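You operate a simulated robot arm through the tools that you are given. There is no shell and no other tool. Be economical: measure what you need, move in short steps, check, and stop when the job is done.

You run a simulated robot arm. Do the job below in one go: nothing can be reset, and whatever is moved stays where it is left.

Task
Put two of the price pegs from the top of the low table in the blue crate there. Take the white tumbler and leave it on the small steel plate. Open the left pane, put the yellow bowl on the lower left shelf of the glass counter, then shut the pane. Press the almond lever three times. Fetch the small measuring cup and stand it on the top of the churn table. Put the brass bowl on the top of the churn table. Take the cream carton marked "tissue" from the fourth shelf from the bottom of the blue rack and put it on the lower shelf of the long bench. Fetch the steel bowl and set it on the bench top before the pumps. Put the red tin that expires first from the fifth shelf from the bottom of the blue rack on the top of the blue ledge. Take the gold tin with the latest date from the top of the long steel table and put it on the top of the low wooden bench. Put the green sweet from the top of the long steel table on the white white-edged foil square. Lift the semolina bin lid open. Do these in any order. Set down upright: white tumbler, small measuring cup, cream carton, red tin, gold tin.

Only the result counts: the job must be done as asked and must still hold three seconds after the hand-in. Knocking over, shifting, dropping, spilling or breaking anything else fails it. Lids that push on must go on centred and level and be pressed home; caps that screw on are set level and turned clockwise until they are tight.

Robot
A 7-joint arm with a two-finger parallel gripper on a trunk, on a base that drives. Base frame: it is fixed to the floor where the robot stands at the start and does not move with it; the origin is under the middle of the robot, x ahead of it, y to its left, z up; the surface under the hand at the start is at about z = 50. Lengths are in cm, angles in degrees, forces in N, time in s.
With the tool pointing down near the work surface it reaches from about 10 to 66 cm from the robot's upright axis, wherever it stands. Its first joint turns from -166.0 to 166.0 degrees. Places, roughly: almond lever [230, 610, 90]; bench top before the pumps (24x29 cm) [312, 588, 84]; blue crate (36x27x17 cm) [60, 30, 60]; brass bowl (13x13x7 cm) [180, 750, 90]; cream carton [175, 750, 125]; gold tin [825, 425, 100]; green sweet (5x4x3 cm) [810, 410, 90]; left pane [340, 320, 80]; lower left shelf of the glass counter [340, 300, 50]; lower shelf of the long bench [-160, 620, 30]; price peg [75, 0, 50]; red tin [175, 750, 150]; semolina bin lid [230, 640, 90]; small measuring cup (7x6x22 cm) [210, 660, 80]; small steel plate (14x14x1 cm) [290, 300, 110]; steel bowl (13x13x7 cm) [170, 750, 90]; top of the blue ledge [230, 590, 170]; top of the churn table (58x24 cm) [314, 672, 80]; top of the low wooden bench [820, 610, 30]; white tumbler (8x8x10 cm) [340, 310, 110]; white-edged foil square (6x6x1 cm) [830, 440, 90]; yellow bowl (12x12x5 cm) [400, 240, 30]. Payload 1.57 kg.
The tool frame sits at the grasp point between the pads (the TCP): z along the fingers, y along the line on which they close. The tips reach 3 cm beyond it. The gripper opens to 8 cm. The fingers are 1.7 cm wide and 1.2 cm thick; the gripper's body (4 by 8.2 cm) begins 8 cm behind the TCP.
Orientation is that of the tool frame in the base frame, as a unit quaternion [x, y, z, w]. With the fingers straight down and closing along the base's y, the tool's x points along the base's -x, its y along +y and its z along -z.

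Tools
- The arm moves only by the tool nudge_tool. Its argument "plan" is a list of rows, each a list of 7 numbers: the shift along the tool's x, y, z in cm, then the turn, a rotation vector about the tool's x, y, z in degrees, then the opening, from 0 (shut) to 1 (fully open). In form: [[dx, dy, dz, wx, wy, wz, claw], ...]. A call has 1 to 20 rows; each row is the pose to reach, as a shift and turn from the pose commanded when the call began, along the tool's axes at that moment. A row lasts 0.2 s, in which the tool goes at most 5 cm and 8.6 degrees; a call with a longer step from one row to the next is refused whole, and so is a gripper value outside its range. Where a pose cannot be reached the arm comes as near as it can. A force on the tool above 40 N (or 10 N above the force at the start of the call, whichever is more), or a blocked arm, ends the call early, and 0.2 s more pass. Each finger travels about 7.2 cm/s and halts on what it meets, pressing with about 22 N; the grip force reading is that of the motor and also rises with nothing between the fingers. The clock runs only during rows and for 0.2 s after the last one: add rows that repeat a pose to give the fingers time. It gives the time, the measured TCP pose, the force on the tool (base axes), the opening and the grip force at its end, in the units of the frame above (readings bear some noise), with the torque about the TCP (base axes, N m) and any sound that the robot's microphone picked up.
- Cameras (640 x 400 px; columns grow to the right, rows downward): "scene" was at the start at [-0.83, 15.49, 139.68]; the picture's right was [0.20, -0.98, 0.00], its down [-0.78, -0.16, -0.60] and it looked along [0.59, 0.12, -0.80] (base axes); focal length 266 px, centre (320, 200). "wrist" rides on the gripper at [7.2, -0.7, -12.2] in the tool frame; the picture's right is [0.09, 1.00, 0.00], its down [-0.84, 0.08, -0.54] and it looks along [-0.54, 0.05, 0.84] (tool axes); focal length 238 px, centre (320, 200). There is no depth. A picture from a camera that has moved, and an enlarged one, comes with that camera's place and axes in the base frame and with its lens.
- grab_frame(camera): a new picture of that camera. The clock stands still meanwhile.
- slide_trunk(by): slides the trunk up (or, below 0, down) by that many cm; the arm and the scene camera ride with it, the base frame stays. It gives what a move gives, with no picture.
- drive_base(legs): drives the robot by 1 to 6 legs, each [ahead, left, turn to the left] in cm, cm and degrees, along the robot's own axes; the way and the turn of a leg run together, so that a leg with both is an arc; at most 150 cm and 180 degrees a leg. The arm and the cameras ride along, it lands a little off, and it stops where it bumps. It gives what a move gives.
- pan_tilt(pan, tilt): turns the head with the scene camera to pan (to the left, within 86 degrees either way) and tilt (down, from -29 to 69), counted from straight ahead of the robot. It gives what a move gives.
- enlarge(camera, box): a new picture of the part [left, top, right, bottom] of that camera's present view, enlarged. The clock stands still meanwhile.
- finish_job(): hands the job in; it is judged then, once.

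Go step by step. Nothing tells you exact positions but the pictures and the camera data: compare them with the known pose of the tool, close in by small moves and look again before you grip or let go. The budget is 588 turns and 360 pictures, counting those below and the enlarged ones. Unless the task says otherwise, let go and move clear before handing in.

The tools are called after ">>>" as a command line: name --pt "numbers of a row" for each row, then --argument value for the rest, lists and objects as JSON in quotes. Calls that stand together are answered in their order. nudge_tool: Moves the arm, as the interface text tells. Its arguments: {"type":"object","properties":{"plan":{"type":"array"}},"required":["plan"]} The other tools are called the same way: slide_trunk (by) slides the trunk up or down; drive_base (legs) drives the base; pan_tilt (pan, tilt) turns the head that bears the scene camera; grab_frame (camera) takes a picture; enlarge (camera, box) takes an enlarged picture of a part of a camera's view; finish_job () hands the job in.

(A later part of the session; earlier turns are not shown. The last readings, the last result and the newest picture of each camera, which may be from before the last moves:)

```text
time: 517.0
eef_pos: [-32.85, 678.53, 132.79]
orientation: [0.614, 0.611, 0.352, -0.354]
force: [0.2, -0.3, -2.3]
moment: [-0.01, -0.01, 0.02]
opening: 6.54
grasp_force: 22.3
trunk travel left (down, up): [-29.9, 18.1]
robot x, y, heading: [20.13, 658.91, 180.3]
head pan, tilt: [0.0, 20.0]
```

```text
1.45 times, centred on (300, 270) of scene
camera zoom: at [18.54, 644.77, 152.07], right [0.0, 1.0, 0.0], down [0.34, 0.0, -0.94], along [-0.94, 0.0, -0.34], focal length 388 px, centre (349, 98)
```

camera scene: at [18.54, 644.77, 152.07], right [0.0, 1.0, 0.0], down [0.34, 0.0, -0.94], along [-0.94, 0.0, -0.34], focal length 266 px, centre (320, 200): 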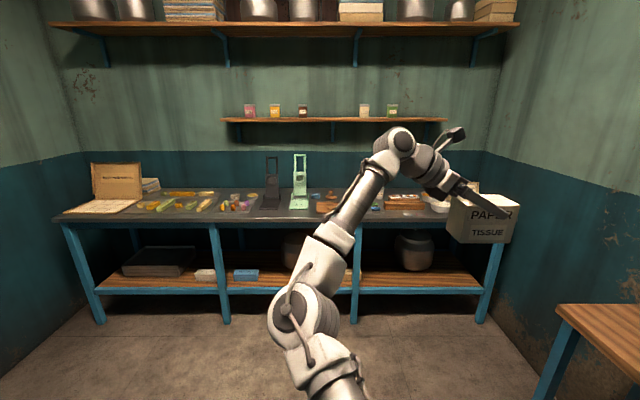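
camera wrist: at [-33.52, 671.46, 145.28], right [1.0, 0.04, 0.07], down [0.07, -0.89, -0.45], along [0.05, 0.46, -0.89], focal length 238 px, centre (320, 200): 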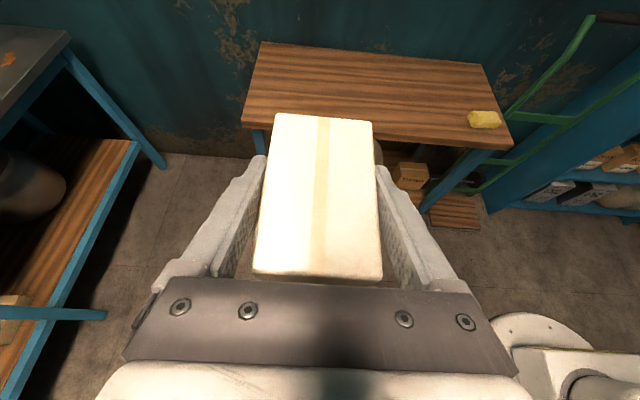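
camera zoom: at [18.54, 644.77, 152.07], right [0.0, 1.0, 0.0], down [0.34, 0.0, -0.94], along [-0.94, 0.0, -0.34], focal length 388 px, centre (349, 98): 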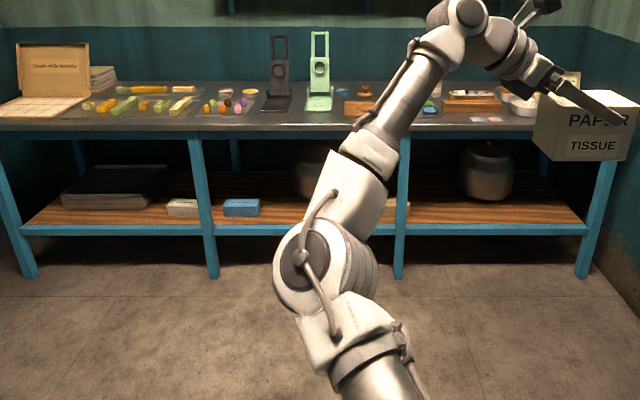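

The lower shelf has a free spot about y 672–700. I'll yaw the hand to point forward so it enters straight under the bench.

>>> nudge_tool --pt "0 -0.7 0 7 0 -4.2 0.5" --pt "0 -1.4 0 14 0 -8.4 0.5" --pt "0 -2.1 0 21.1 0 -12.6 0.5" --pt "0 -2.8 0 28.1 0 -16.8 0.5" --pt "0 -3.5 0 35.1 0 -21 0.5" --pt "0 -4.2 0 42.1 0 -25.3 0.5" --pt "0 -4.9 0 49.1 0 -29.5 0.5" --pt "0 -5.6 0 56.1 0 -33.7 0.5" --pt "0 -6.3 0 63.2 0 -37.9 0.5" --pt "0 -7 0 70.2 0 -42.1 0.5" --pt "0 -8 0 77.2 0 -46.3 0.5" --pt "0 -8 0 77.2 0 -46.3 0.5"

>>> grab_frame --camera "wrist"

```text
time: 519.6
eef_pos: [-41.01, 678.41, 133.0]
orientation: [-0.004, 0.869, 0.006, -0.494]
force: [-0.6, 0.7, -2.4]
moment: [-0.01, -0.01, 0.02]
opening: 6.57
grasp_force: 21.6
trunk travel left (down, up): [-29.9, 18.1]
robot x, y, heading: [19.88, 658.91, 180.2]
head pan, tilt: [0.0, 20.0]
```

```text
150 pictures are left
camera wrist: at [-34.18, 677.55, 145.43], right [-0.05, 0.99, 0.09], down [0.89, 0.08, -0.44], along [-0.45, 0.06, -0.89], focal length 238 px, centre (320, 200)
```

wrist: 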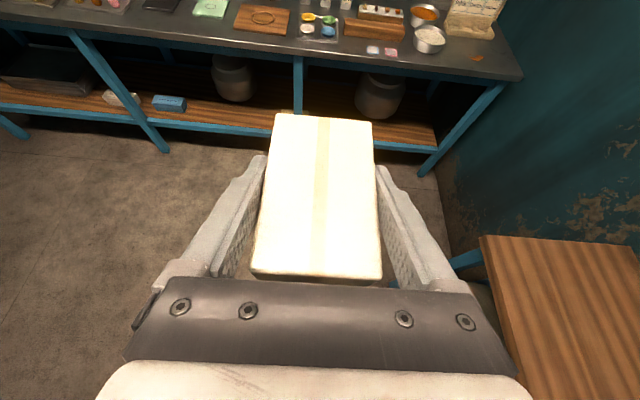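

Now lower: trunk down fully and then the arm, still clear of the bench.

>>> slide_trunk --by -29.5

>>> nudge_tool --pt "-3.9 0 2.4 0 0 0 0.5" --pt "-7.9 0 4.7 0 0 0 0.5" --pt "-11.8 0 7.1 0 0 0 0.5" --pt "-15.7 0 9.4 0 0 0 0.5" --pt "-19.7 0 11.8 0 0 0 0.5" --pt "-23.6 0 14.1 0 0 0 0.5" --pt "-27.5 0 16.5 0 0 0 0.5" --pt "-31.5 0 18.9 0 0 0 0.5" --pt "-35.4 0 21.2 0 0 0 0.5" --pt "-39.3 0 23.6 0 0 0 0.5" --pt "-43.3 0 25.9 0 0 0 0.5" --pt "-47.2 0 28.3 0 0 0 0.5" --pt "-47.2 0 28.3 0 0 0 0.5"

>>> grab_frame --camera "wrist"

>>> grab_frame --camera "scene"

```text
time: 522.5
eef_pos: [-41.07, 678.48, 103.55]
orientation: [-0.003, 0.869, 0.006, -0.495]
force: [0.4, 1.1, -2.3]
moment: [-0.03, -0.02, 0.01]
opening: 6.58
grasp_force: 21.9
trunk travel left (down, up): [-0.4, 47.6]
robot x, y, heading: [20.07, 658.69, 179.7]
head pan, tilt: [0.0, 20.0]
```

```text
time: 525.3
eef_pos: [-40.9, 676.85, 50.21]
orientation: [-0.003, 0.869, 0.006, -0.495]
force: [-0.5, 0.1, -1.2]
moment: [0.02, 0.01, 0.01]
opening: 6.59
grasp_force: 21.4
out of reach, approached as far as the arm can: row 12, 13
trunk travel left (down, up): [-0.4, 47.6]
robot x, y, heading: [20.43, 658.75, 180.2]
head pan, tilt: [0.0, 20.0]
```

```text
149 pictures are left
camera wrist: at [-34.14, 676.06, 62.68], right [-0.05, 0.99, 0.09], down [0.89, 0.08, -0.44], along [-0.45, 0.06, -0.89], focal length 238 px, centre (320, 200)
```

wrist: 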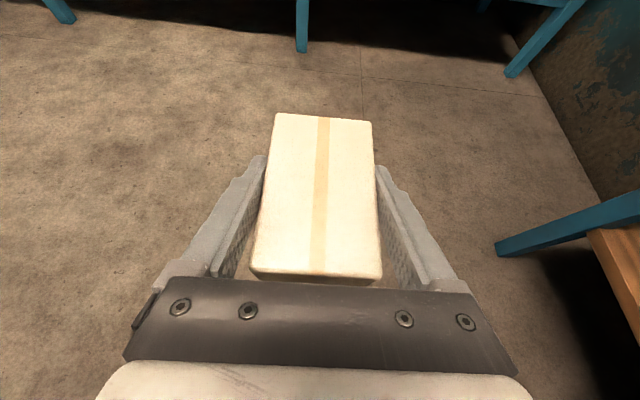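

```text
148 pictures are left
camera scene: at [18.54, 644.76, 122.56], right [0.0, 1.0, 0.0], down [0.34, 0.0, -0.94], along [-0.94, 0.0, -0.34], focal length 266 px, centre (320, 200)
```

scene: 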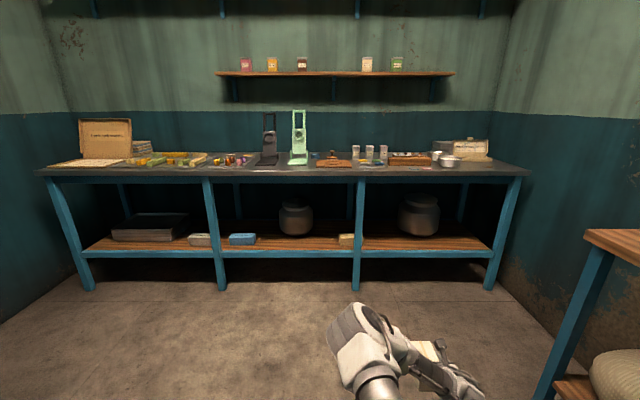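

At this distance the arm can't go lower; bring the hand closer to the body and lower further.

>>> nudge_tool --pt "-1.5 -0.5 -3 0 0 0 0.5" --pt "-3.5 -1 -6 0 0 0 0.5" --pt "-6 -1.5 -7.5 0 0 0 0.5" --pt "-8.5 -1.5 -7.5 0 0 0 0.5" --pt "-11 -1.5 -6.3 0 0 0 0.5" --pt "-13 -1.5 -5.1 0 0 0 0.5" --pt "-13 -1.5 -5.1 0 0 0 0.5"

```text
time: 526.9
eef_pos: [-30.96, 672.39, 46.25]
orientation: [-0.002, 0.869, 0.007, -0.495]
force: [-1.1, 0.2, -2.2]
moment: [0.01, 0.01, -0.01]
opening: 6.59
grasp_force: 22.1
out of reach, approached as far as the arm can: row 4, 5, 6, 7
trunk travel left (down, up): [-0.4, 47.6]
robot x, y, heading: [19.91, 658.93, 180.2]
head pan, tilt: [0.0, 20.0]
```

The arm can't get low enough at this pitch. I'll set the carton on the small wooden table and regrasp it with a steeper hand. Raise first.

>>> nudge_tool --pt "4.3 0 -2 0 0 0 0.5" --pt "8.6 0 -4 0 0 0 0.5" --pt "12.9 0 -6 0 0 0 0.5" --pt "17.2 0 -8 0 0 0 0.5" --pt "21.5 1 -10 0 0 0 0.5" --pt "25.8 2 -12 0 0 0 0.5" --pt "30 3 -14 0 0 0 0.5" --pt "34.4 4 -15.5 0 0 0 0.5" --pt "38.7 5 -16.5 0 0 0 0.5" --pt "43 6 -17.5 0 0 0 0.5" --pt "47.5 6 -18 0 0 0 0.5"

>>> drive_base --legs '[[15, 0, 0], [0, 0, -90]]'

>>> pan_tilt --pan -10 --tilt 30

>>> grab_frame --camera "scene"

>>> grab_frame --camera "wrist"

```text
time: 529.3
eef_pos: [-39.48, 678.18, 96.39]
orientation: [-0.003, 0.869, 0.007, -0.494]
force: [-0.3, 0.6, -1.1]
moment: [-0.02, 0.01, -0.01]
opening: 6.56
grasp_force: 22.3
trunk travel left (down, up): [-0.4, 47.6]
robot x, y, heading: [19.97, 659.19, 179.9]
head pan, tilt: [0.0, 20.0]
```

```text
time: 536.1
eef_pos: [24.69, 718.4, 96.31]
orientation: [0.612, 0.617, 0.354, -0.346]
force: [-0.7, 0.6, -2.6]
moment: [-0.03, 0.01, 0.01]
opening: 6.58
grasp_force: 21.9
trunk travel left (down, up): [-0.4, 47.6]
robot x, y, heading: [5.12, 658.97, 90.1]
head pan, tilt: [0.0, 20.0]
```

```text
time: 536.8
eef_pos: [24.65, 718.38, 96.24]
orientation: [0.613, 0.616, 0.354, -0.345]
force: [0.6, 0.8, -2.1]
moment: [-0.03, 0.01, 0.0]
opening: 6.56
grasp_force: 22.3
trunk travel left (down, up): [-0.4, 47.6]
robot x, y, heading: [5.24, 659.26, 90.2]
head pan, tilt: [-10.0, 30.0]
```

```text
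147 pictures are left
camera scene: at [-7.32, 659.69, 120.96], right [0.98, -0.17, 0.0], down [-0.09, -0.49, -0.87], along [0.15, 0.85, -0.5], focal length 266 px, centre (320, 200)
```

scene: 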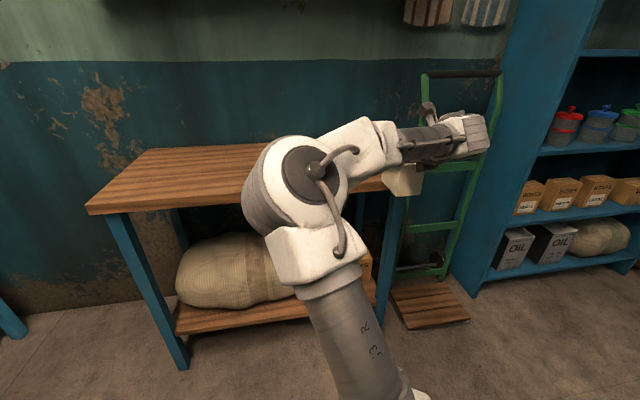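

```text
146 pictures are left
camera wrist: at [23.75, 711.49, 108.7], right [0.99, 0.05, 0.09], down [0.08, -0.89, -0.44], along [0.06, 0.45, -0.89], focal length 238 px, centre (320, 200)
```

wrist: 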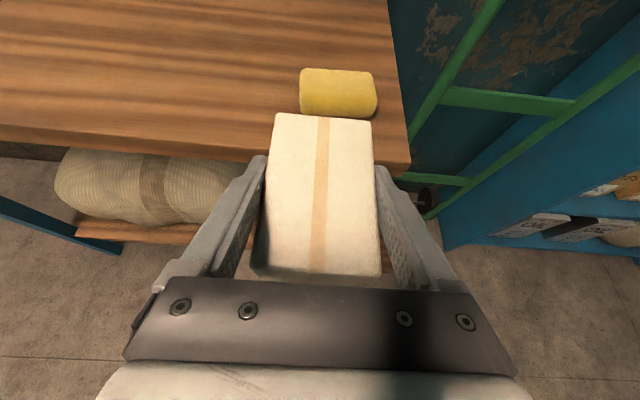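

Table top z≈82, front edge y≈730. Slide left to x≈-8 and bring the carton over the table.

>>> drive_base --legs '[[0, 33, 0], [23.5, 0, 0]]'

>>> nudge_tool --pt "-1.7 0 1 0 0 0 0.5" --pt "-3.4 0 2.1 0 0 0 0.5" --pt "-4.3 0 2.6 0 0 0 0.5"

>>> enlarge --camera "scene" --box '[280, 100, 480, 240]'

>>> grab_frame --camera "wrist"

```text
time: 541.6
eef_pos: [-7.81, 742.1, 96.39]
orientation: [0.613, 0.616, 0.355, -0.345]
force: [0.0, 0.5, -2.4]
moment: [0.01, -0.03, 0.01]
opening: 6.59
grasp_force: 22.1
trunk travel left (down, up): [-0.4, 47.6]
robot x, y, heading: [-27.4, 682.72, 89.8]
head pan, tilt: [-10.0, 30.0]
```

```text
time: 542.4
eef_pos: [-7.86, 742.1, 91.57]
orientation: [0.613, 0.615, 0.357, -0.345]
force: [1.4, 0.2, 18.0]
moment: [-0.33, 0.31, 0.09]
opening: 6.6
grasp_force: 22.0
trunk travel left (down, up): [-0.4, 47.6]
robot x, y, heading: [-27.92, 682.43, 90.0]
head pan, tilt: [-10.0, 30.0]
```

```text
2.86 times, centred on (380, 170) of scene
camera zoom: at [-40.06, 683.44, 120.97], right [0.98, -0.18, 0.0], down [-0.09, -0.49, -0.87], along [0.15, 0.85, -0.5], focal length 762 px, centre (149, 286)
```

zoom: 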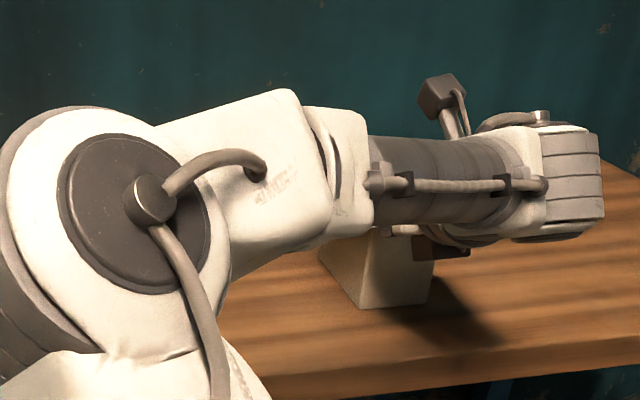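

```text
144 pictures are left
camera wrist: at [-8.76, 735.2, 103.89], right [0.99, 0.04, 0.09], down [0.08, -0.89, -0.44], along [0.07, 0.45, -0.89], focal length 238 px, centre (320, 200)
```

wrist: 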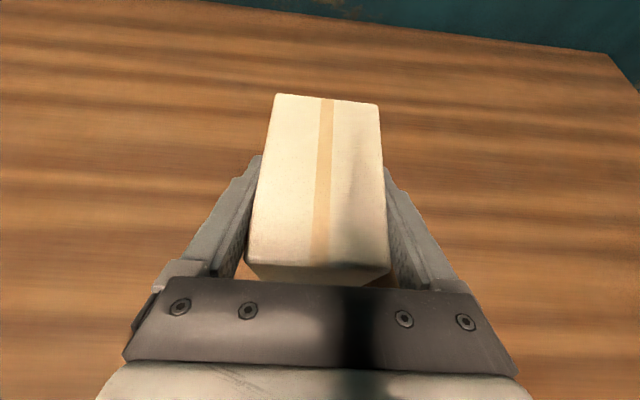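

Carton is down on the table. Open, rise, and steepen the hand.

>>> nudge_tool --pt "0.3 0 -0.2 0 0 0 0.7" --pt "0.3 0 -0.2 0 0 0 1" --pt "0.3 0 -0.2 0 0 0 1" --pt "2.6 0 -1.5 0 0 0 1" --pt "5.2 0 -3.1 0 -5 0 1" --pt "6.5 0 -4 0 -12 0 1" --pt "6.5 0 -4 0 -18 0 1" --pt "6.5 0 -4 0 -24 0 1" --pt "6.5 0 -4 0 -24 0 1"

>>> grab_frame --camera "wrist"

```text
time: 544.4
eef_pos: [-7.81, 742.05, 98.98]
orientation: [0.674, 0.674, 0.219, -0.209]
force: [-0.1, -0.1, 0.5]
moment: [-0.02, 0.0, -0.01]
opening: 7.99
grasp_force: 0.0
trunk travel left (down, up): [-0.4, 47.6]
robot x, y, heading: [-27.27, 682.36, 90.0]
head pan, tilt: [-10.0, 30.0]
```

```text
143 pictures are left
camera wrist: at [-8.8, 740.81, 113.05], right [1.0, 0.07, 0.07], down [0.07, -1.0, -0.04], along [0.06, 0.04, -1.0], focal length 238 px, centre (320, 200)
```

wrist: 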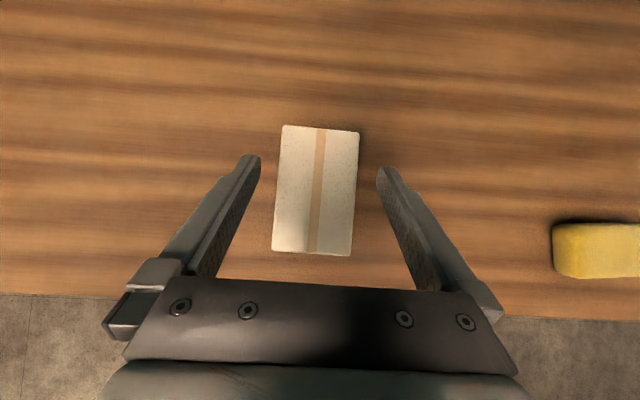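

Carton upright and centred. Lower around it and grip again.

>>> nudge_tool --pt "-1.4 0 2.2 0 0 0 1" --pt "-2.8 0 4.4 0 0 0 1" --pt "-4.2 0 6.6 0 0 0 1" --pt "-4.2 0 6.6 0 0 0 0.85" --pt "-4.2 0 6.6 0 0 0 0.7" --pt "-4.2 0 6.6 0 0 0 0.5" --pt "-4.2 0 6.6 0 0 0 0.5"

>>> grab_frame --camera "wrist"

```text
time: 546.0
eef_pos: [-7.85, 742.36, 91.09]
orientation: [0.674, 0.674, 0.22, -0.209]
force: [-0.7, -0.3, 0.4]
moment: [0.03, 0.02, -0.03]
opening: 6.62
grasp_force: 21.9
trunk travel left (down, up): [-0.4, 47.6]
robot x, y, heading: [-27.43, 682.96, 89.8]
head pan, tilt: [-10.0, 30.0]
```

```text
142 pictures are left
camera wrist: at [-8.77, 741.18, 105.14], right [1.0, 0.07, 0.07], down [0.07, -1.0, -0.04], along [0.06, 0.05, -1.0], focal length 238 px, centre (320, 200)
```

wrist: 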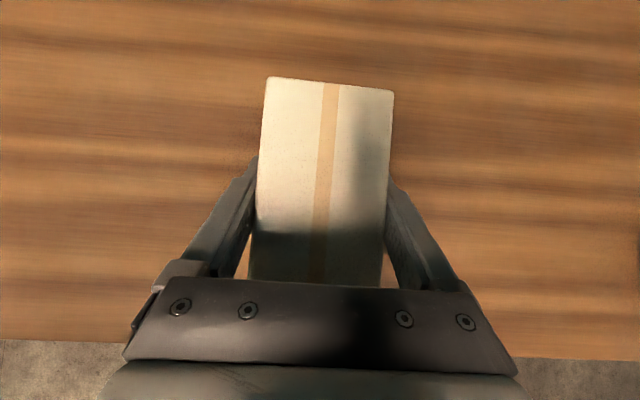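

Regripped. Lift, back off, turn to the bench and lower in free space.

>>> nudge_tool --pt "1.2 0 -1.6 0 0 0 0.5" --pt "3.5 0 -4.9 0 0 0 0.5" --pt "5.8 0 -8.2 0 0 0 0.5"

>>> drive_base --legs '[[-24, 0, 0], [0, 0, 90.2]]'

>>> nudge_tool --pt "-2.4 0 3.2 0 0 0 0.5" --pt "-5.5 0 6 0 0 0 0.5" --pt "-8.5 0 9 0 0 0 0.5" --pt "-11.5 0 12 0 0 0 0.5" --pt "-15 0 15 0 0 0 0.5" --pt "-18.5 0 17.5 0 0 0 0.5" --pt "-22 0 20.5 0 0 0 0.5" --pt "-25 0 23.5 0 0 0 0.5" --pt "-28.5 0 26.5 0 0 0 0.5" --pt "-32 0 29.5 0 0 0 0.5" --pt "-35.5 0 32.5 0 0 0 0.5" --pt "-39 0 36 0 0 0 0.5" --pt "-42 0 39 0 0 0 0.5" --pt "-42 0 39 0 0 0 0.5"

>>> grab_frame --camera "wrist"

>>> pan_tilt --pan 0 --tilt 30

>>> grab_frame --camera "scene"

```text
time: 546.8
eef_pos: [-7.97, 742.58, 101.08]
orientation: [0.674, 0.674, 0.219, -0.209]
force: [-0.1, 0.3, -1.4]
moment: [-0.01, -0.03, 0.01]
opening: 6.59
grasp_force: 22.4
trunk travel left (down, up): [-0.4, 47.6]
robot x, y, heading: [-27.47, 682.15, 89.8]
head pan, tilt: [-10.0, 30.0]
```

```text
time: 554.1
eef_pos: [-87.32, 679.03, 101.07]
orientation: [0.007, 0.953, 0.009, -0.303]
force: [-0.4, -0.2, -1.9]
moment: [0.03, -0.03, 0.0]
opening: 6.59
grasp_force: 21.8
trunk travel left (down, up): [-0.4, 47.6]
robot x, y, heading: [-27.89, 658.67, 179.1]
head pan, tilt: [-10.0, 30.0]
```

```text
time: 557.1
eef_pos: [-75.52, 679.32, 45.29]
orientation: [0.007, 0.953, 0.01, -0.303]
force: [0.1, -1.1, -2.3]
moment: [0.03, 0.01, 0.01]
opening: 6.6
grasp_force: 22.2
trunk travel left (down, up): [-0.4, 47.6]
robot x, y, heading: [-27.74, 658.47, 179.1]
head pan, tilt: [-10.0, 30.0]
```

```text
141 pictures are left
camera wrist: at [-74.42, 678.5, 59.33], right [-0.06, 1.0, 0.07], down [1.0, 0.06, -0.04], along [-0.04, 0.06, -1.0], focal length 238 px, centre (320, 200)
```

wrist: 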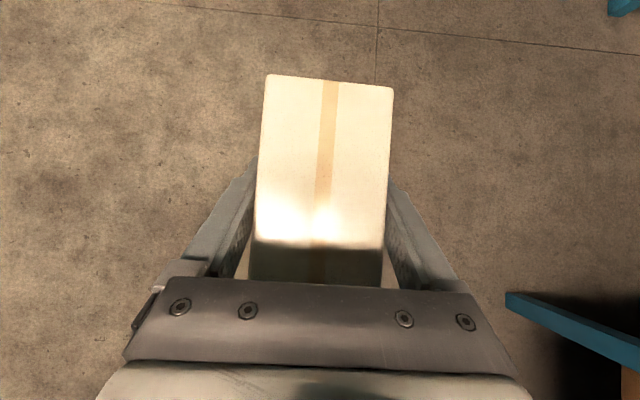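

```text
time: 557.8
eef_pos: [-75.51, 679.37, 45.28]
orientation: [0.007, 0.953, 0.01, -0.303]
force: [0.3, -0.4, -2.4]
moment: [-0.02, 0.03, 0.02]
opening: 6.55
grasp_force: 21.9
trunk travel left (down, up): [-0.4, 47.6]
robot x, y, heading: [-27.66, 658.96, 178.9]
head pan, tilt: [0.0, 30.0]
```

```text
140 pictures are left
camera scene: at [-29.0, 644.62, 120.96], right [0.02, 1.0, 0.0], down [0.5, -0.01, -0.87], along [-0.87, 0.02, -0.5], focal length 266 px, centre (320, 200)
```

scene: 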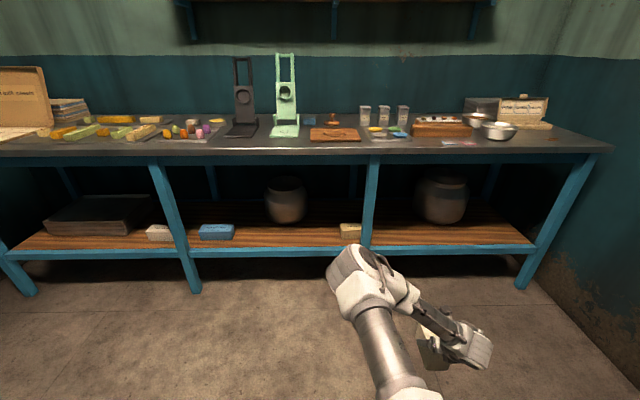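

Test that the needed height (≈38) is reachable here.

>>> nudge_tool --pt "-1.4 0 1.9 0 0 0 0.5" --pt "-2.8 0 3.8 0 0 0 0.5" --pt "-4.2 0 5.7 0 0 0 0.5" --pt "-4.2 0 5.7 0 0 0 0.5"

```text
time: 558.8
eef_pos: [-75.87, 676.11, 41.33]
orientation: [0.006, 0.953, 0.009, -0.303]
force: [-0.2, 1.0, -1.9]
moment: [-0.01, 0.0, 0.02]
opening: 6.62
grasp_force: 21.6
out of reach, approached as far as the arm can: row 1, 2, 3, 4
trunk travel left (down, up): [-0.4, 47.6]
robot x, y, heading: [-27.49, 658.37, 178.7]
head pan, tilt: [0.0, 30.0]
```

Try closer to the body, as with the bowl earlier.

>>> nudge_tool --pt "-3 2 -2.5 0 0 0 0.5" --pt "-5.5 3 -3.5 0 0 0 0.5" --pt "-7 3 -2 0 0 0 0.5" --pt "-7 3 -2 0 0 0 0.5"

```text
time: 559.8
eef_pos: [-69.77, 675.98, 42.63]
orientation: [0.007, 0.953, 0.011, -0.304]
force: [0.4, 0.1, -2.5]
moment: [-0.02, -0.01, -0.01]
opening: 6.6
grasp_force: 22.0
out of reach, approached as far as the arm can: row 1, 2, 3, 4
trunk travel left (down, up): [-0.4, 47.6]
robot x, y, heading: [-27.65, 658.53, 179.0]
head pan, tilt: [0.0, 30.0]
```

Test whether a vertical hand reaches lower (carton tilts in the air only temporarily).

>>> nudge_tool --pt "5 0 -6 0 -7 0 0.5" --pt "5 0 -6 0 -14 0 0.5" --pt "5 0 -6 0 -21 0 0.5" --pt "5 0 -6 0 -28 0 0.5" --pt "5 0 -6 0 -35 0 0.5" --pt "5 0 -6 0 -35 0 0.5"

>>> nudge_tool --pt "0 0 3 0 0 0 0.5" --pt "0 0 6 0 0 0 0.5" --pt "0 0 9 0 0 0 0.5" --pt "0 0 12 0 0 0 0.5" --pt "0 0 12 0 0 0 0.5"

```text
refused: row 1 steps farther than a row can; nothing moved
```

```text
time: 561.0
eef_pos: [-77.16, 672.08, 37.78]
orientation: [0.007, 0.953, 0.01, -0.303]
force: [0.1, 0.4, -3.0]
moment: [0.0, -0.02, 0.02]
opening: 6.57
grasp_force: 22.1
out of reach, approached as far as the arm can: row 1, 2, 3, 4, 5
trunk travel left (down, up): [-0.4, 47.6]
robot x, y, heading: [-27.81, 658.37, 179.2]
head pan, tilt: [0.0, 30.0]
```

It actually reached z≈37.8 when nearer my centreline. Lower the trunk's last bit and shift toward the centreline.

>>> slide_trunk --by -0.4

>>> nudge_tool --pt "0 -2 0 0 0 0 0.5" --pt "0 -4.5 0 0 0 0 0.5" --pt "0 -6 0 0 0 0 0.5" --pt "0 -6 0 0 0 0 0.5"

>>> nudge_tool --pt "-0.6 0 0.8 0 0 0 0.5" --pt "-1.2 0 1.6 0 0 0 0.5" --pt "-1.2 0 1.6 0 0 0 0.5"

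```text
time: 561.5
eef_pos: [-77.12, 672.13, 37.47]
orientation: [0.007, 0.953, 0.01, -0.303]
force: [0.2, 0.5, -1.8]
moment: [0.0, -0.02, -0.01]
opening: 6.61
grasp_force: 22.2
trunk travel left (down, up): [0.0, 48.0]
robot x, y, heading: [-27.54, 658.2, 179.0]
head pan, tilt: [0.0, 30.0]
```

```text
time: 562.5
eef_pos: [-77.21, 666.23, 37.5]
orientation: [0.008, 0.953, 0.01, -0.303]
force: [-1.2, 0.4, -2.2]
moment: [-0.01, 0.03, 0.0]
opening: 6.57
grasp_force: 21.8
trunk travel left (down, up): [0.0, 48.0]
robot x, y, heading: [-27.58, 658.51, 179.2]
head pan, tilt: [0.0, 30.0]
```

```text
time: 563.3
eef_pos: [-77.1, 666.18, 36.59]
orientation: [0.008, 0.953, 0.01, -0.303]
force: [-1.1, 0.5, -2.0]
moment: [0.01, 0.02, 0.0]
opening: 6.57
grasp_force: 21.3
out of reach, approached as far as the arm can: row 2, 3
trunk travel left (down, up): [0.0, 48.0]
robot x, y, heading: [-27.65, 658.72, 179.1]
head pan, tilt: [0.0, 30.0]
```

Reachable to z≈36.6, enough. Raise a little and drive to the bench with the hand aimed at y≈686.

>>> nudge_tool --pt "2 0 -2.5 0 0 0 0.5" --pt "4.5 0 -5.8 0 0 0 0.5"

>>> drive_base --legs '[[0, -20, 0.9], [50, 0, 0]]'

>>> grab_frame --camera "wrist"

>>> grab_frame --camera "scene"

```text
time: 563.9
eef_pos: [-77.74, 666.26, 44.03]
orientation: [0.007, 0.953, 0.01, -0.303]
force: [-0.3, -0.3, -1.7]
moment: [-0.03, 0.01, 0.01]
opening: 6.56
grasp_force: 22.3
trunk travel left (down, up): [0.0, 48.0]
robot x, y, heading: [-27.51, 658.68, 179.2]
head pan, tilt: [0.0, 30.0]
```

```text
time: 569.4
eef_pos: [-126.82, 685.58, 43.94]
orientation: [-0.002, 0.953, 0.007, -0.303]
force: [0.0, 0.6, -2.5]
moment: [-0.01, -0.01, 0.02]
opening: 6.53
grasp_force: 22.0
trunk travel left (down, up): [0.0, 48.0]
robot x, y, heading: [-76.91, 678.91, -180.2]
head pan, tilt: [0.0, 30.0]
```

```text
139 pictures are left
camera wrist: at [-125.75, 684.65, 58.16], right [-0.07, 0.99, 0.07], down [1.0, 0.08, -0.04], along [-0.04, 0.06, -1.0], focal length 238 px, centre (320, 200)
```

wrist: 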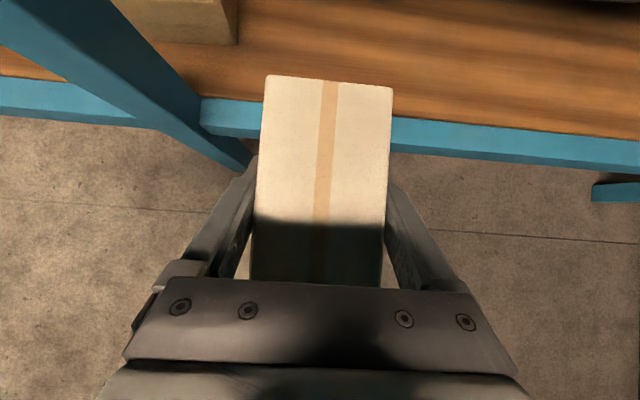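

```text
138 pictures are left
camera scene: at [-77.88, 664.8, 120.55], right [0.0, 1.0, 0.0], down [0.5, 0.0, -0.87], along [-0.87, 0.0, -0.5], focal length 266 px, centre (320, 200)
```

scene: 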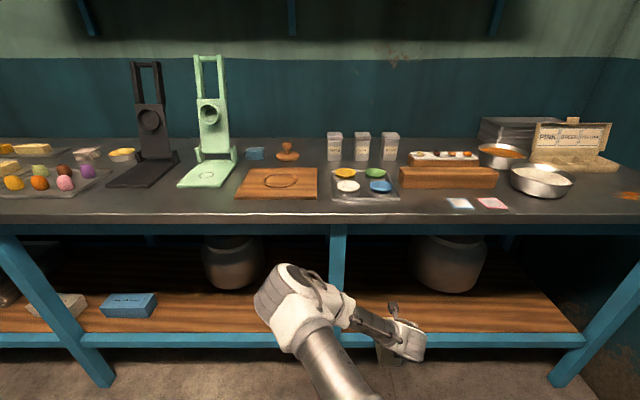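

Rail front at x≈-134; nothing in the way. Drive in 19 cm.

>>> drive_base --legs '[[19, 0, 0]]'

>>> grab_frame --camera "wrist"

```text
time: 571.1
eef_pos: [-143.28, 685.49, 44.03]
orientation: [-0.006, 0.954, 0.007, -0.301]
force: [0.4, -0.2, -2.0]
moment: [-0.03, -0.01, -0.02]
opening: 6.59
grasp_force: 22.4
trunk travel left (down, up): [0.0, 48.0]
robot x, y, heading: [-93.71, 678.73, -179.8]
head pan, tilt: [0.0, 30.0]
stopped in leg 1: the robot was blocked; the commanded pose is now the measured one
```

```text
137 pictures are left
camera wrist: at [-142.18, 684.55, 58.12], right [-0.08, 0.99, 0.07], down [1.0, 0.08, -0.04], along [-0.04, 0.06, -1.0], focal length 238 px, centre (320, 200)
```

wrist: 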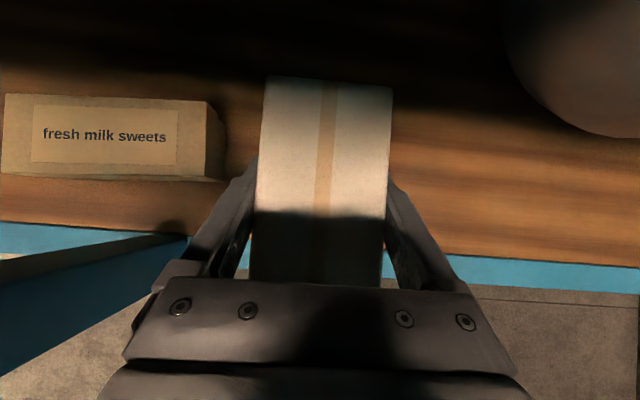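

The base touched the bench; the carton is inside the shelf already (x −148…−138). Lower it here.

>>> nudge_tool --pt "-1.2 0 1.6 0 0 0 0.5" --pt "-2.3 0 3.3 0 0 0 0.5" --pt "-2.9 0 4.1 0 0 0 0.5" --pt "-3.4 0 4.8 0 0 0 0.5" --pt "-3.8 0 5.3 0 0 0 0.5"

>>> grab_frame --camera "wrist"

>>> grab_frame --camera "scene"

```text
time: 572.3
eef_pos: [-144.19, 677.55, 38.98]
orientation: [-0.079, 0.945, -0.017, -0.316]
force: [1.3, 7.8, 24.3]
moment: [-0.74, 0.14, 0.0]
opening: 6.58
grasp_force: 22.1
trunk travel left (down, up): [0.0, 48.0]
robot x, y, heading: [-93.12, 679.02, -179.0]
head pan, tilt: [0.0, 30.0]
stopped in row 5: the arm was blocked; the commanded pose is now the measured one
```

```text
136 pictures are left
camera wrist: at [-142.6, 676.93, 53.07], right [-0.23, 0.97, 0.07], down [0.97, 0.24, -0.07], along [-0.08, 0.05, -1.0], focal length 238 px, centre (320, 200)
```

wrist: 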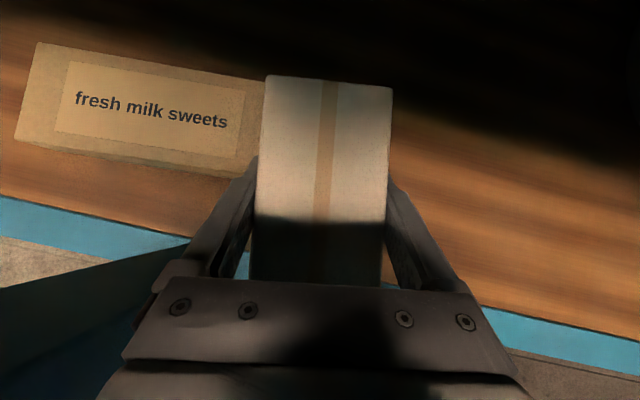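

```text
135 pictures are left
camera scene: at [-93.24, 664.94, 120.53], right [-0.01, 1.0, 0.0], down [0.49, 0.01, -0.87], along [-0.87, -0.01, -0.49], focal length 266 px, centre (320, 200)
```

scene: 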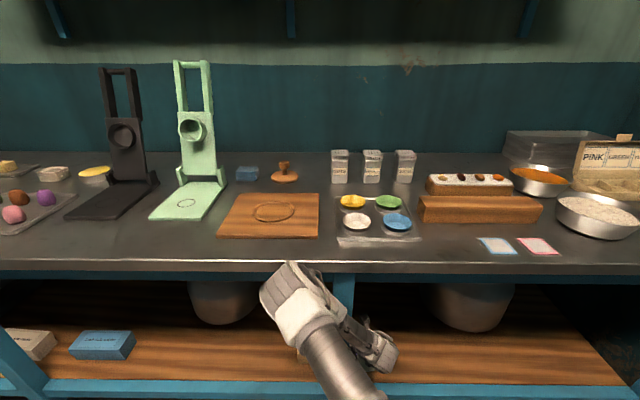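

Something blocked the arm and the hand swerved toward the sweets box. Lift and swing back away at once.

>>> nudge_tool --pt "1 1.5 -1.4 0 0 0 0.5" --pt "2 3.5 -2.8 0 0 0 0.5" --pt "3 6 -4.2 0 0 0 0.5" --pt "3.5 8 -5 0 0 0 0.5" --pt "3.5 8 -5 0 0 0 0.5"

>>> grab_frame --camera "wrist"

```text
time: 573.7
eef_pos: [-143.63, 683.25, 43.36]
orientation: [-0.097, 0.952, -0.023, -0.291]
force: [-0.1, -0.3, -1.8]
moment: [-0.04, 0.0, -0.01]
opening: 6.58
grasp_force: 21.9
trunk travel left (down, up): [0.0, 48.0]
robot x, y, heading: [-92.98, 678.6, -178.8]
head pan, tilt: [0.0, 30.0]
stopped in row 5: the arm was blocked; the commanded pose is now the measured one
```

```text
134 pictures are left
camera wrist: at [-142.73, 682.56, 57.45], right [-0.28, 0.96, 0.06], down [0.96, 0.28, -0.02], along [-0.03, 0.06, -1.0], focal length 238 px, centre (320, 200)
```

wrist: 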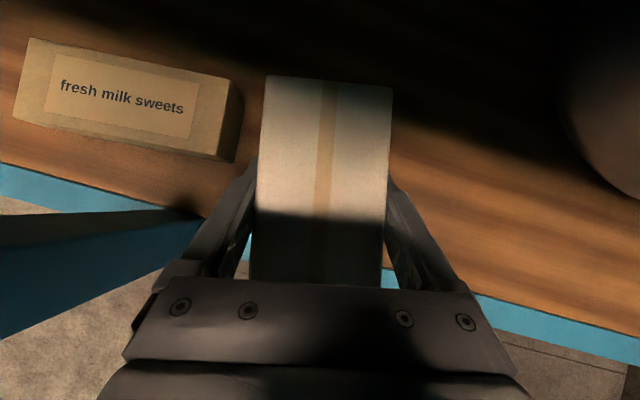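

The wrist hits the bench apron this deep. Back the base off 6 cm, straighten the hand, and then place nearer the shelf's front.

>>> drive_base --legs '[[-8, 0, 0]]'

>>> nudge_tool --pt "0.3 1 -0.4 -3.2 0 4.7 0.5" --pt "0.6 2.5 -0.7 -6.4 -0.1 9.5 0.5" --pt "0.6 2.5 -0.7 -6.4 -0.1 9.5 0.5"

>>> grab_frame --camera "wrist"

>>> grab_frame --camera "scene"

```text
time: 574.9
eef_pos: [-136.15, 683.77, 43.05]
orientation: [-0.095, 0.952, -0.024, -0.291]
force: [-0.5, -0.4, -2.4]
moment: [0.0, 0.0, 0.0]
opening: 6.59
grasp_force: 22.2
trunk travel left (down, up): [0.0, 48.0]
robot x, y, heading: [-85.21, 678.91, -179.0]
head pan, tilt: [0.0, 30.0]
```

```text
time: 575.7
eef_pos: [-136.79, 686.19, 43.93]
orientation: [0.002, 0.956, 0.006, -0.293]
force: [-0.2, -0.3, -2.4]
moment: [0.05, 0.0, 0.01]
opening: 6.57
grasp_force: 22.0
trunk travel left (down, up): [0.0, 48.0]
robot x, y, heading: [-85.21, 679.04, -179.1]
head pan, tilt: [0.0, 30.0]
```

```text
133 pictures are left
camera wrist: at [-135.97, 685.38, 58.13], right [-0.07, 1.0, 0.06], down [1.0, 0.07, -0.02], along [-0.02, 0.06, -1.0], focal length 238 px, centre (320, 200)
```

wrist: 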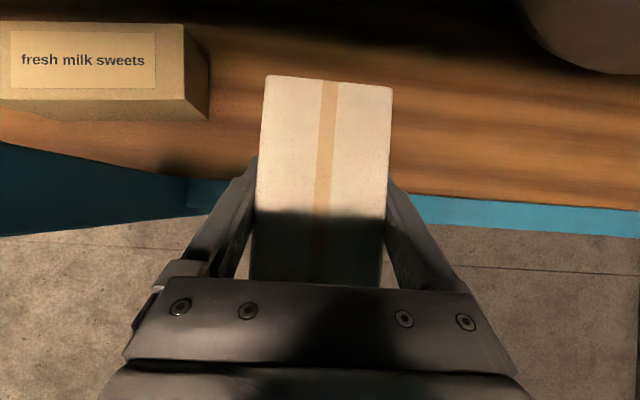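

```text
132 pictures are left
camera scene: at [-86.18, 664.87, 120.55], right [-0.02, 1.0, 0.0], down [0.5, 0.01, -0.87], along [-0.87, -0.02, -0.5], focal length 266 px, centre (320, 200)
```

scene: 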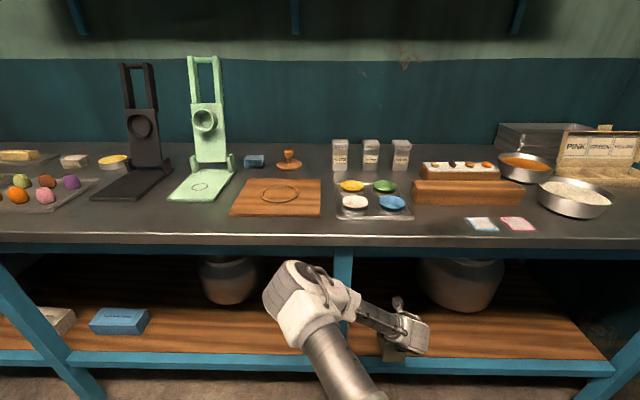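

The sweets box seems shifted by ~1.6 cm; I'll deal with it after placing the carton. Move in 3 cm and lower here.

>>> drive_base --legs '[[3.3, 0, 0]]'

>>> nudge_tool --pt "-1.2 0 1.6 0 -0.6 0 0.5" --pt "-2.3 0 3.3 0 -1 0 0.5" --pt "-2.9 0 4.1 0 -1 0 0.5"

>>> grab_frame --camera "wrist"

```text
time: 576.6
eef_pos: [-139.97, 686.1, 43.96]
orientation: [0.0, 0.956, 0.006, -0.293]
force: [-0.8, -0.6, -1.6]
moment: [-0.02, -0.03, 0.04]
opening: 6.57
grasp_force: 22.5
trunk travel left (down, up): [0.0, 48.0]
robot x, y, heading: [-88.55, 678.47, -179.2]
head pan, tilt: [0.0, 30.0]
```

```text
time: 577.4
eef_pos: [-139.97, 686.3, 38.93]
orientation: [0.001, 0.959, 0.006, -0.284]
force: [-0.4, -0.6, -2.2]
moment: [-0.02, -0.05, 0.02]
opening: 6.59
grasp_force: 21.8
trunk travel left (down, up): [0.0, 48.0]
robot x, y, heading: [-88.5, 678.99, -179.0]
head pan, tilt: [0.0, 30.0]
```

```text
131 pictures are left
camera wrist: at [-139.34, 685.43, 53.11], right [-0.07, 1.0, 0.06], down [1.0, 0.07, 0.0], along [0.0, 0.06, -1.0], focal length 238 px, centre (320, 200)
```

wrist: 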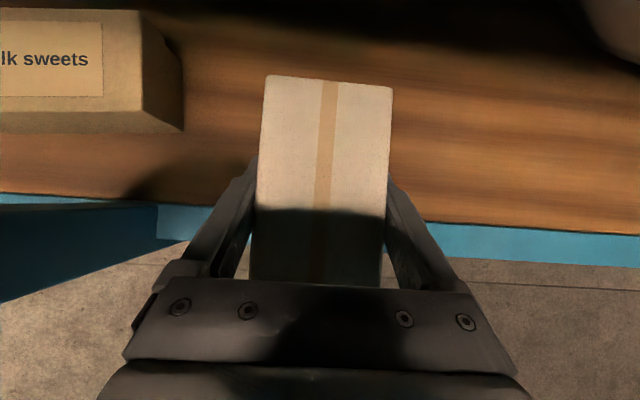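

>>> nudge_tool --pt "0 0 0 0 2.2 0 0.5" --pt "-0.4 0 0.5 0 2.2 0 0.5" --pt "-0.7 0 0.9 0 2.2 0 0.5" --pt "-1 0 1.3 0 2.2 0 0.5"

>>> grab_frame --camera "wrist"

```text
time: 578.4
eef_pos: [-139.66, 686.2, 37.34]
orientation: [0.0, 0.953, 0.006, -0.303]
force: [0.2, 0.6, -2.3]
moment: [-0.02, 0.0, 0.0]
opening: 6.59
grasp_force: 21.0
trunk travel left (down, up): [0.0, 48.0]
robot x, y, heading: [-88.88, 678.78, -178.9]
head pan, tilt: [0.0, 30.0]
```

```text
130 pictures are left
camera wrist: at [-138.62, 685.34, 51.47], right [-0.07, 1.0, 0.06], down [1.0, 0.07, -0.04], along [-0.04, 0.06, -1.0], focal length 238 px, centre (320, 200)
```

wrist: 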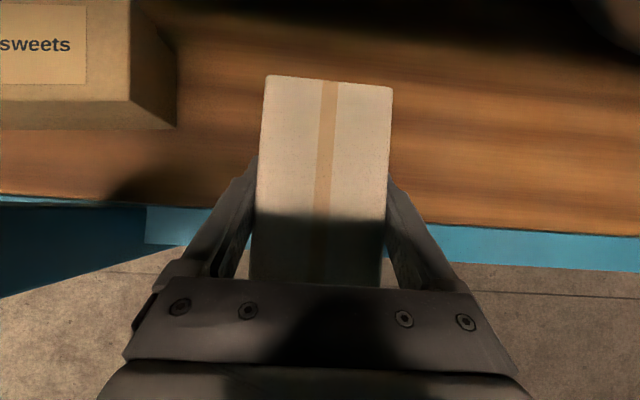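

>>> nudge_tool --pt "-0.3 0 0.4 0 0 0 0.5" --pt "-0.6 0 0.8 0 0 0 0.5" --pt "-0.8 0 1.2 0 0 0 0.5"

```text
time: 579.2
eef_pos: [-139.72, 686.14, 36.09]
orientation: [0.001, 0.954, 0.005, -0.301]
force: [0.0, -0.4, -1.7]
moment: [-0.01, -0.01, -0.02]
opening: 6.56
grasp_force: 22.5
out of reach, approached as far as the arm can: row 3
trunk travel left (down, up): [0.0, 48.0]
robot x, y, heading: [-88.52, 678.94, -178.9]
head pan, tilt: [0.0, 30.0]
```

>>> enlarge --camera "scene" --box '[320, 270, 460, 390]'

>>> enlarge --camera "wrist" --box '[160, 40, 480, 300]'

```text
3.33 times, centred on (390, 330) of scene
camera zoom: at [-89.38, 664.81, 120.55], right [-0.02, 1.0, 0.0], down [0.5, 0.01, -0.87], along [-0.87, -0.02, -0.5], focal length 888 px, centre (87, -233)
```

zoom: 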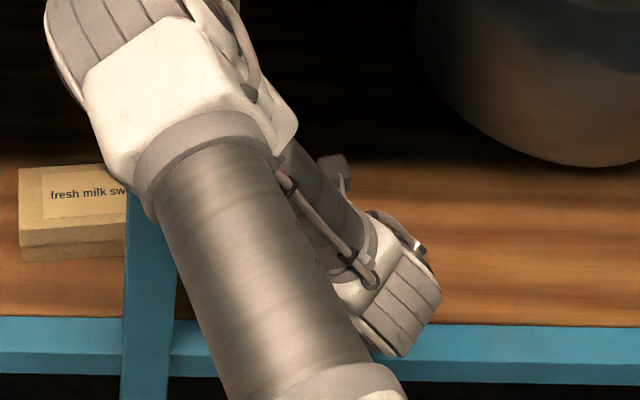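

```text
1.54 times, centred on (320, 170) of wrist
camera zoom: at [-138.66, 685.36, 50.4], right [-0.07, 1.0, 0.06], down [1.0, 0.07, -0.04], along [-0.04, 0.06, -1.0], focal length 367 px, centre (320, 246)
```

zoom: 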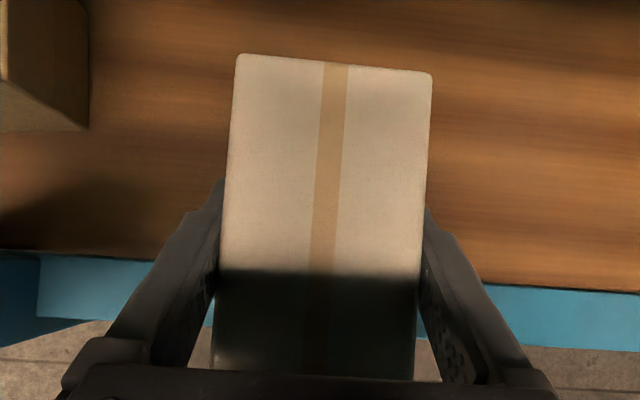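

Shelf is at z≈28.4, so the carton bottom is essentially down. Open and see it settle.

>>> nudge_tool --pt "0 0 0 0 0 0 0.75" --pt "0 0 0 0 0 0 0.9" --pt "0 0 0 0 0 0 1" --pt "0 0 0 0 0 0 1" --pt "2 0 -2 0 0 0 1" --pt "4 0 -5 0 0 0 1" --pt "5 0 -9 0 0 0 1"

>>> grab_frame --camera "wrist"

```text
time: 580.8
eef_pos: [-138.6, 686.07, 46.55]
orientation: [0.001, 0.953, 0.005, -0.303]
force: [-0.3, -0.8, 0.0]
moment: [-0.02, 0.0, 0.03]
opening: 7.97
grasp_force: 0.1
trunk travel left (down, up): [0.0, 48.0]
robot x, y, heading: [-88.49, 679.03, -178.9]
head pan, tilt: [0.0, 30.0]
```

```text
127 pictures are left
camera wrist: at [-137.5, 685.23, 60.67], right [-0.07, 1.0, 0.06], down [1.0, 0.07, -0.04], along [-0.04, 0.06, -1.0], focal length 238 px, centre (320, 200)
```

wrist: 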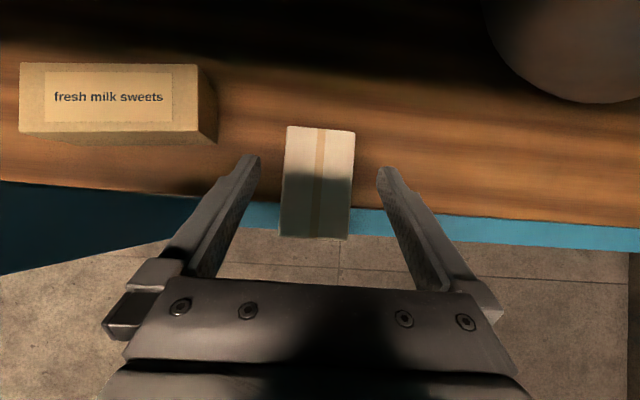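

Carton stands; push it 4–5 cm deeper with closed fingers. Back off, lower, and push by driving.

>>> drive_base --legs '[[-12, 0, 0]]'

>>> nudge_tool --pt "-1.5 0 2.4 0 0 0 0.5" --pt "-3.2 0 4.6 0 0 0 0" --pt "-5 0 7.2 0 0 0 0" --pt "-5 0 7.2 0 0 0 0"

>>> grab_frame --camera "wrist"

```text
time: 582.2
eef_pos: [-126.49, 686.46, 46.41]
orientation: [0.003, 0.953, 0.007, -0.302]
force: [0.4, 0.2, -0.1]
moment: [0.01, -0.02, -0.02]
opening: 8.0
grasp_force: 0.1
trunk travel left (down, up): [0.0, 48.0]
robot x, y, heading: [-76.55, 679.02, -179.1]
head pan, tilt: [0.0, 30.0]
```

```text
time: 583.2
eef_pos: [-126.45, 686.51, 37.76]
orientation: [0.003, 0.953, 0.006, -0.302]
force: [0.2, 0.1, -0.2]
moment: [0.0, 0.06, -0.02]
opening: 0.01
grasp_force: 20.9
trunk travel left (down, up): [0.0, 48.0]
robot x, y, heading: [-76.64, 678.97, -179.2]
head pan, tilt: [0.0, 30.0]
```

```text
126 pictures are left
camera wrist: at [-125.42, 685.55, 51.84], right [-0.07, 1.0, 0.06], down [1.0, 0.07, -0.04], along [-0.04, 0.06, -1.0], focal length 238 px, centre (320, 200)
```

wrist: 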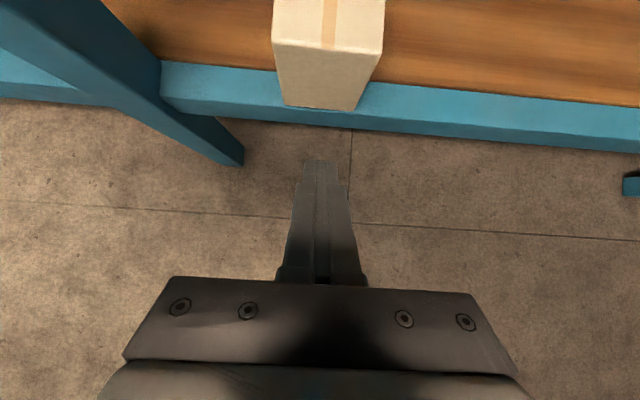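

>>> drive_base --legs '[[12, 0, 0]]'

>>> grab_frame --camera "wrist"

```text
time: 584.7
eef_pos: [-138.63, 686.19, 37.77]
orientation: [0.003, 0.953, 0.006, -0.302]
force: [0.6, -0.4, -1.4]
moment: [0.02, 0.0, -0.02]
opening: 0.0
grasp_force: 21.2
trunk travel left (down, up): [0.0, 48.0]
robot x, y, heading: [-88.71, 679.01, -179.0]
head pan, tilt: [0.0, 30.0]
```

```text
125 pictures are left
camera wrist: at [-137.52, 685.4, 51.87], right [-0.07, 1.0, 0.06], down [1.0, 0.07, -0.04], along [-0.04, 0.06, -1.0], focal length 238 px, centre (320, 200)
```

wrist: 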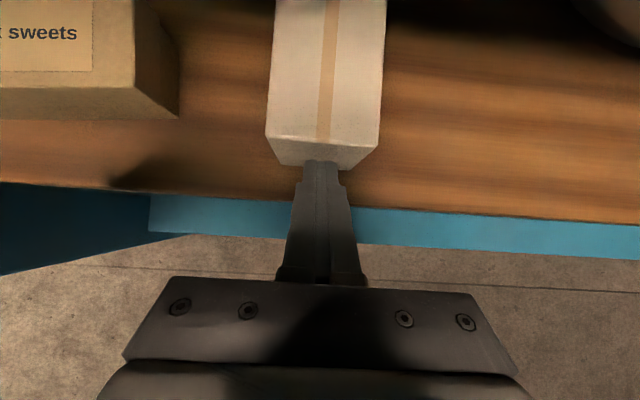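

Carton is well placed. Now restore the sweets box (pushed about 1.6 cm toward −y): go to its left end at y≈655.8 and nudge it back.

>>> drive_base --legs '[[-14, 0, 0], [0, 34, -0.9], [16, 0, 0]]'

>>> grab_frame --camera "wrist"

```text
time: 590.3
eef_pos: [-139.76, 653.18, 37.61]
orientation: [0.007, 0.954, 0.007, -0.3]
force: [0.3, 0.4, 0.7]
moment: [-0.02, 0.02, 0.02]
opening: 0.0
grasp_force: 21.2
trunk travel left (down, up): [0.0, 48.0]
robot x, y, heading: [-89.74, 645.37, -179.9]
head pan, tilt: [0.0, 30.0]
stopped in leg 3: the robot was blocked; the commanded pose is now the measured one
```

```text
124 pictures are left
camera wrist: at [-138.71, 652.37, 51.82], right [-0.06, 1.0, 0.06], down [1.0, 0.06, -0.04], along [-0.04, 0.06, -1.0], focal length 238 px, centre (320, 200)
```

wrist: 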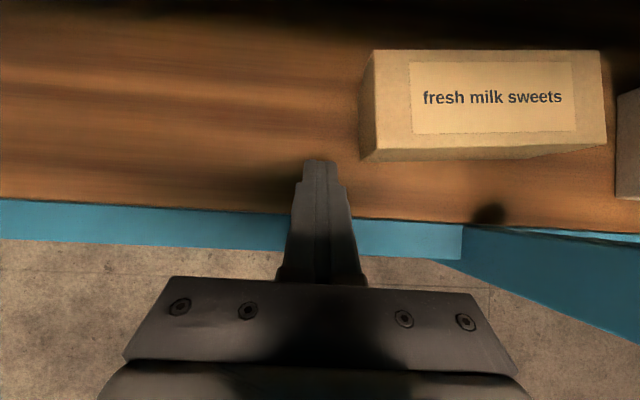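

>>> nudge_tool --pt "1.6 0 1.2 0 0 0 0" --pt "3.3 0 2.3 0 0 0 0" --pt "4.5 0 3.2 0 0 0 0" --pt "4.5 0 3.2 0 0 0 0"

>>> grab_frame --camera "wrist"

```text
time: 591.3
eef_pos: [-145.0, 652.51, 37.09]
orientation: [-0.002, 0.955, 0.01, -0.297]
force: [0.9, -0.4, 0.7]
moment: [0.01, 0.0, -0.01]
opening: 0.02
grasp_force: 21.5
trunk travel left (down, up): [0.0, 48.0]
robot x, y, heading: [-90.14, 645.19, -179.7]
head pan, tilt: [0.0, 30.0]
```

```text
123 pictures are left
camera wrist: at [-143.92, 651.53, 51.26], right [-0.07, 0.99, 0.07], down [1.0, 0.07, -0.03], along [-0.03, 0.07, -1.0], focal length 238 px, centre (320, 200)
```

wrist: 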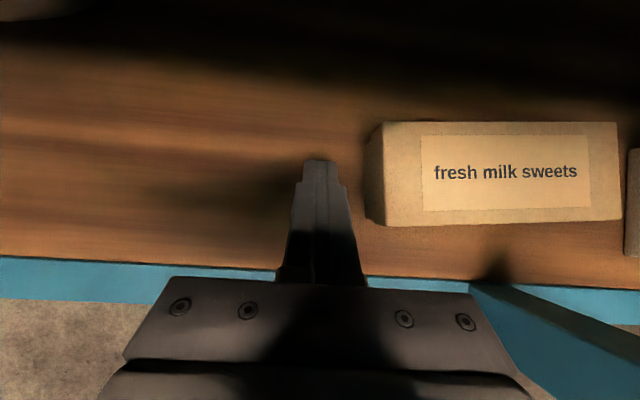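

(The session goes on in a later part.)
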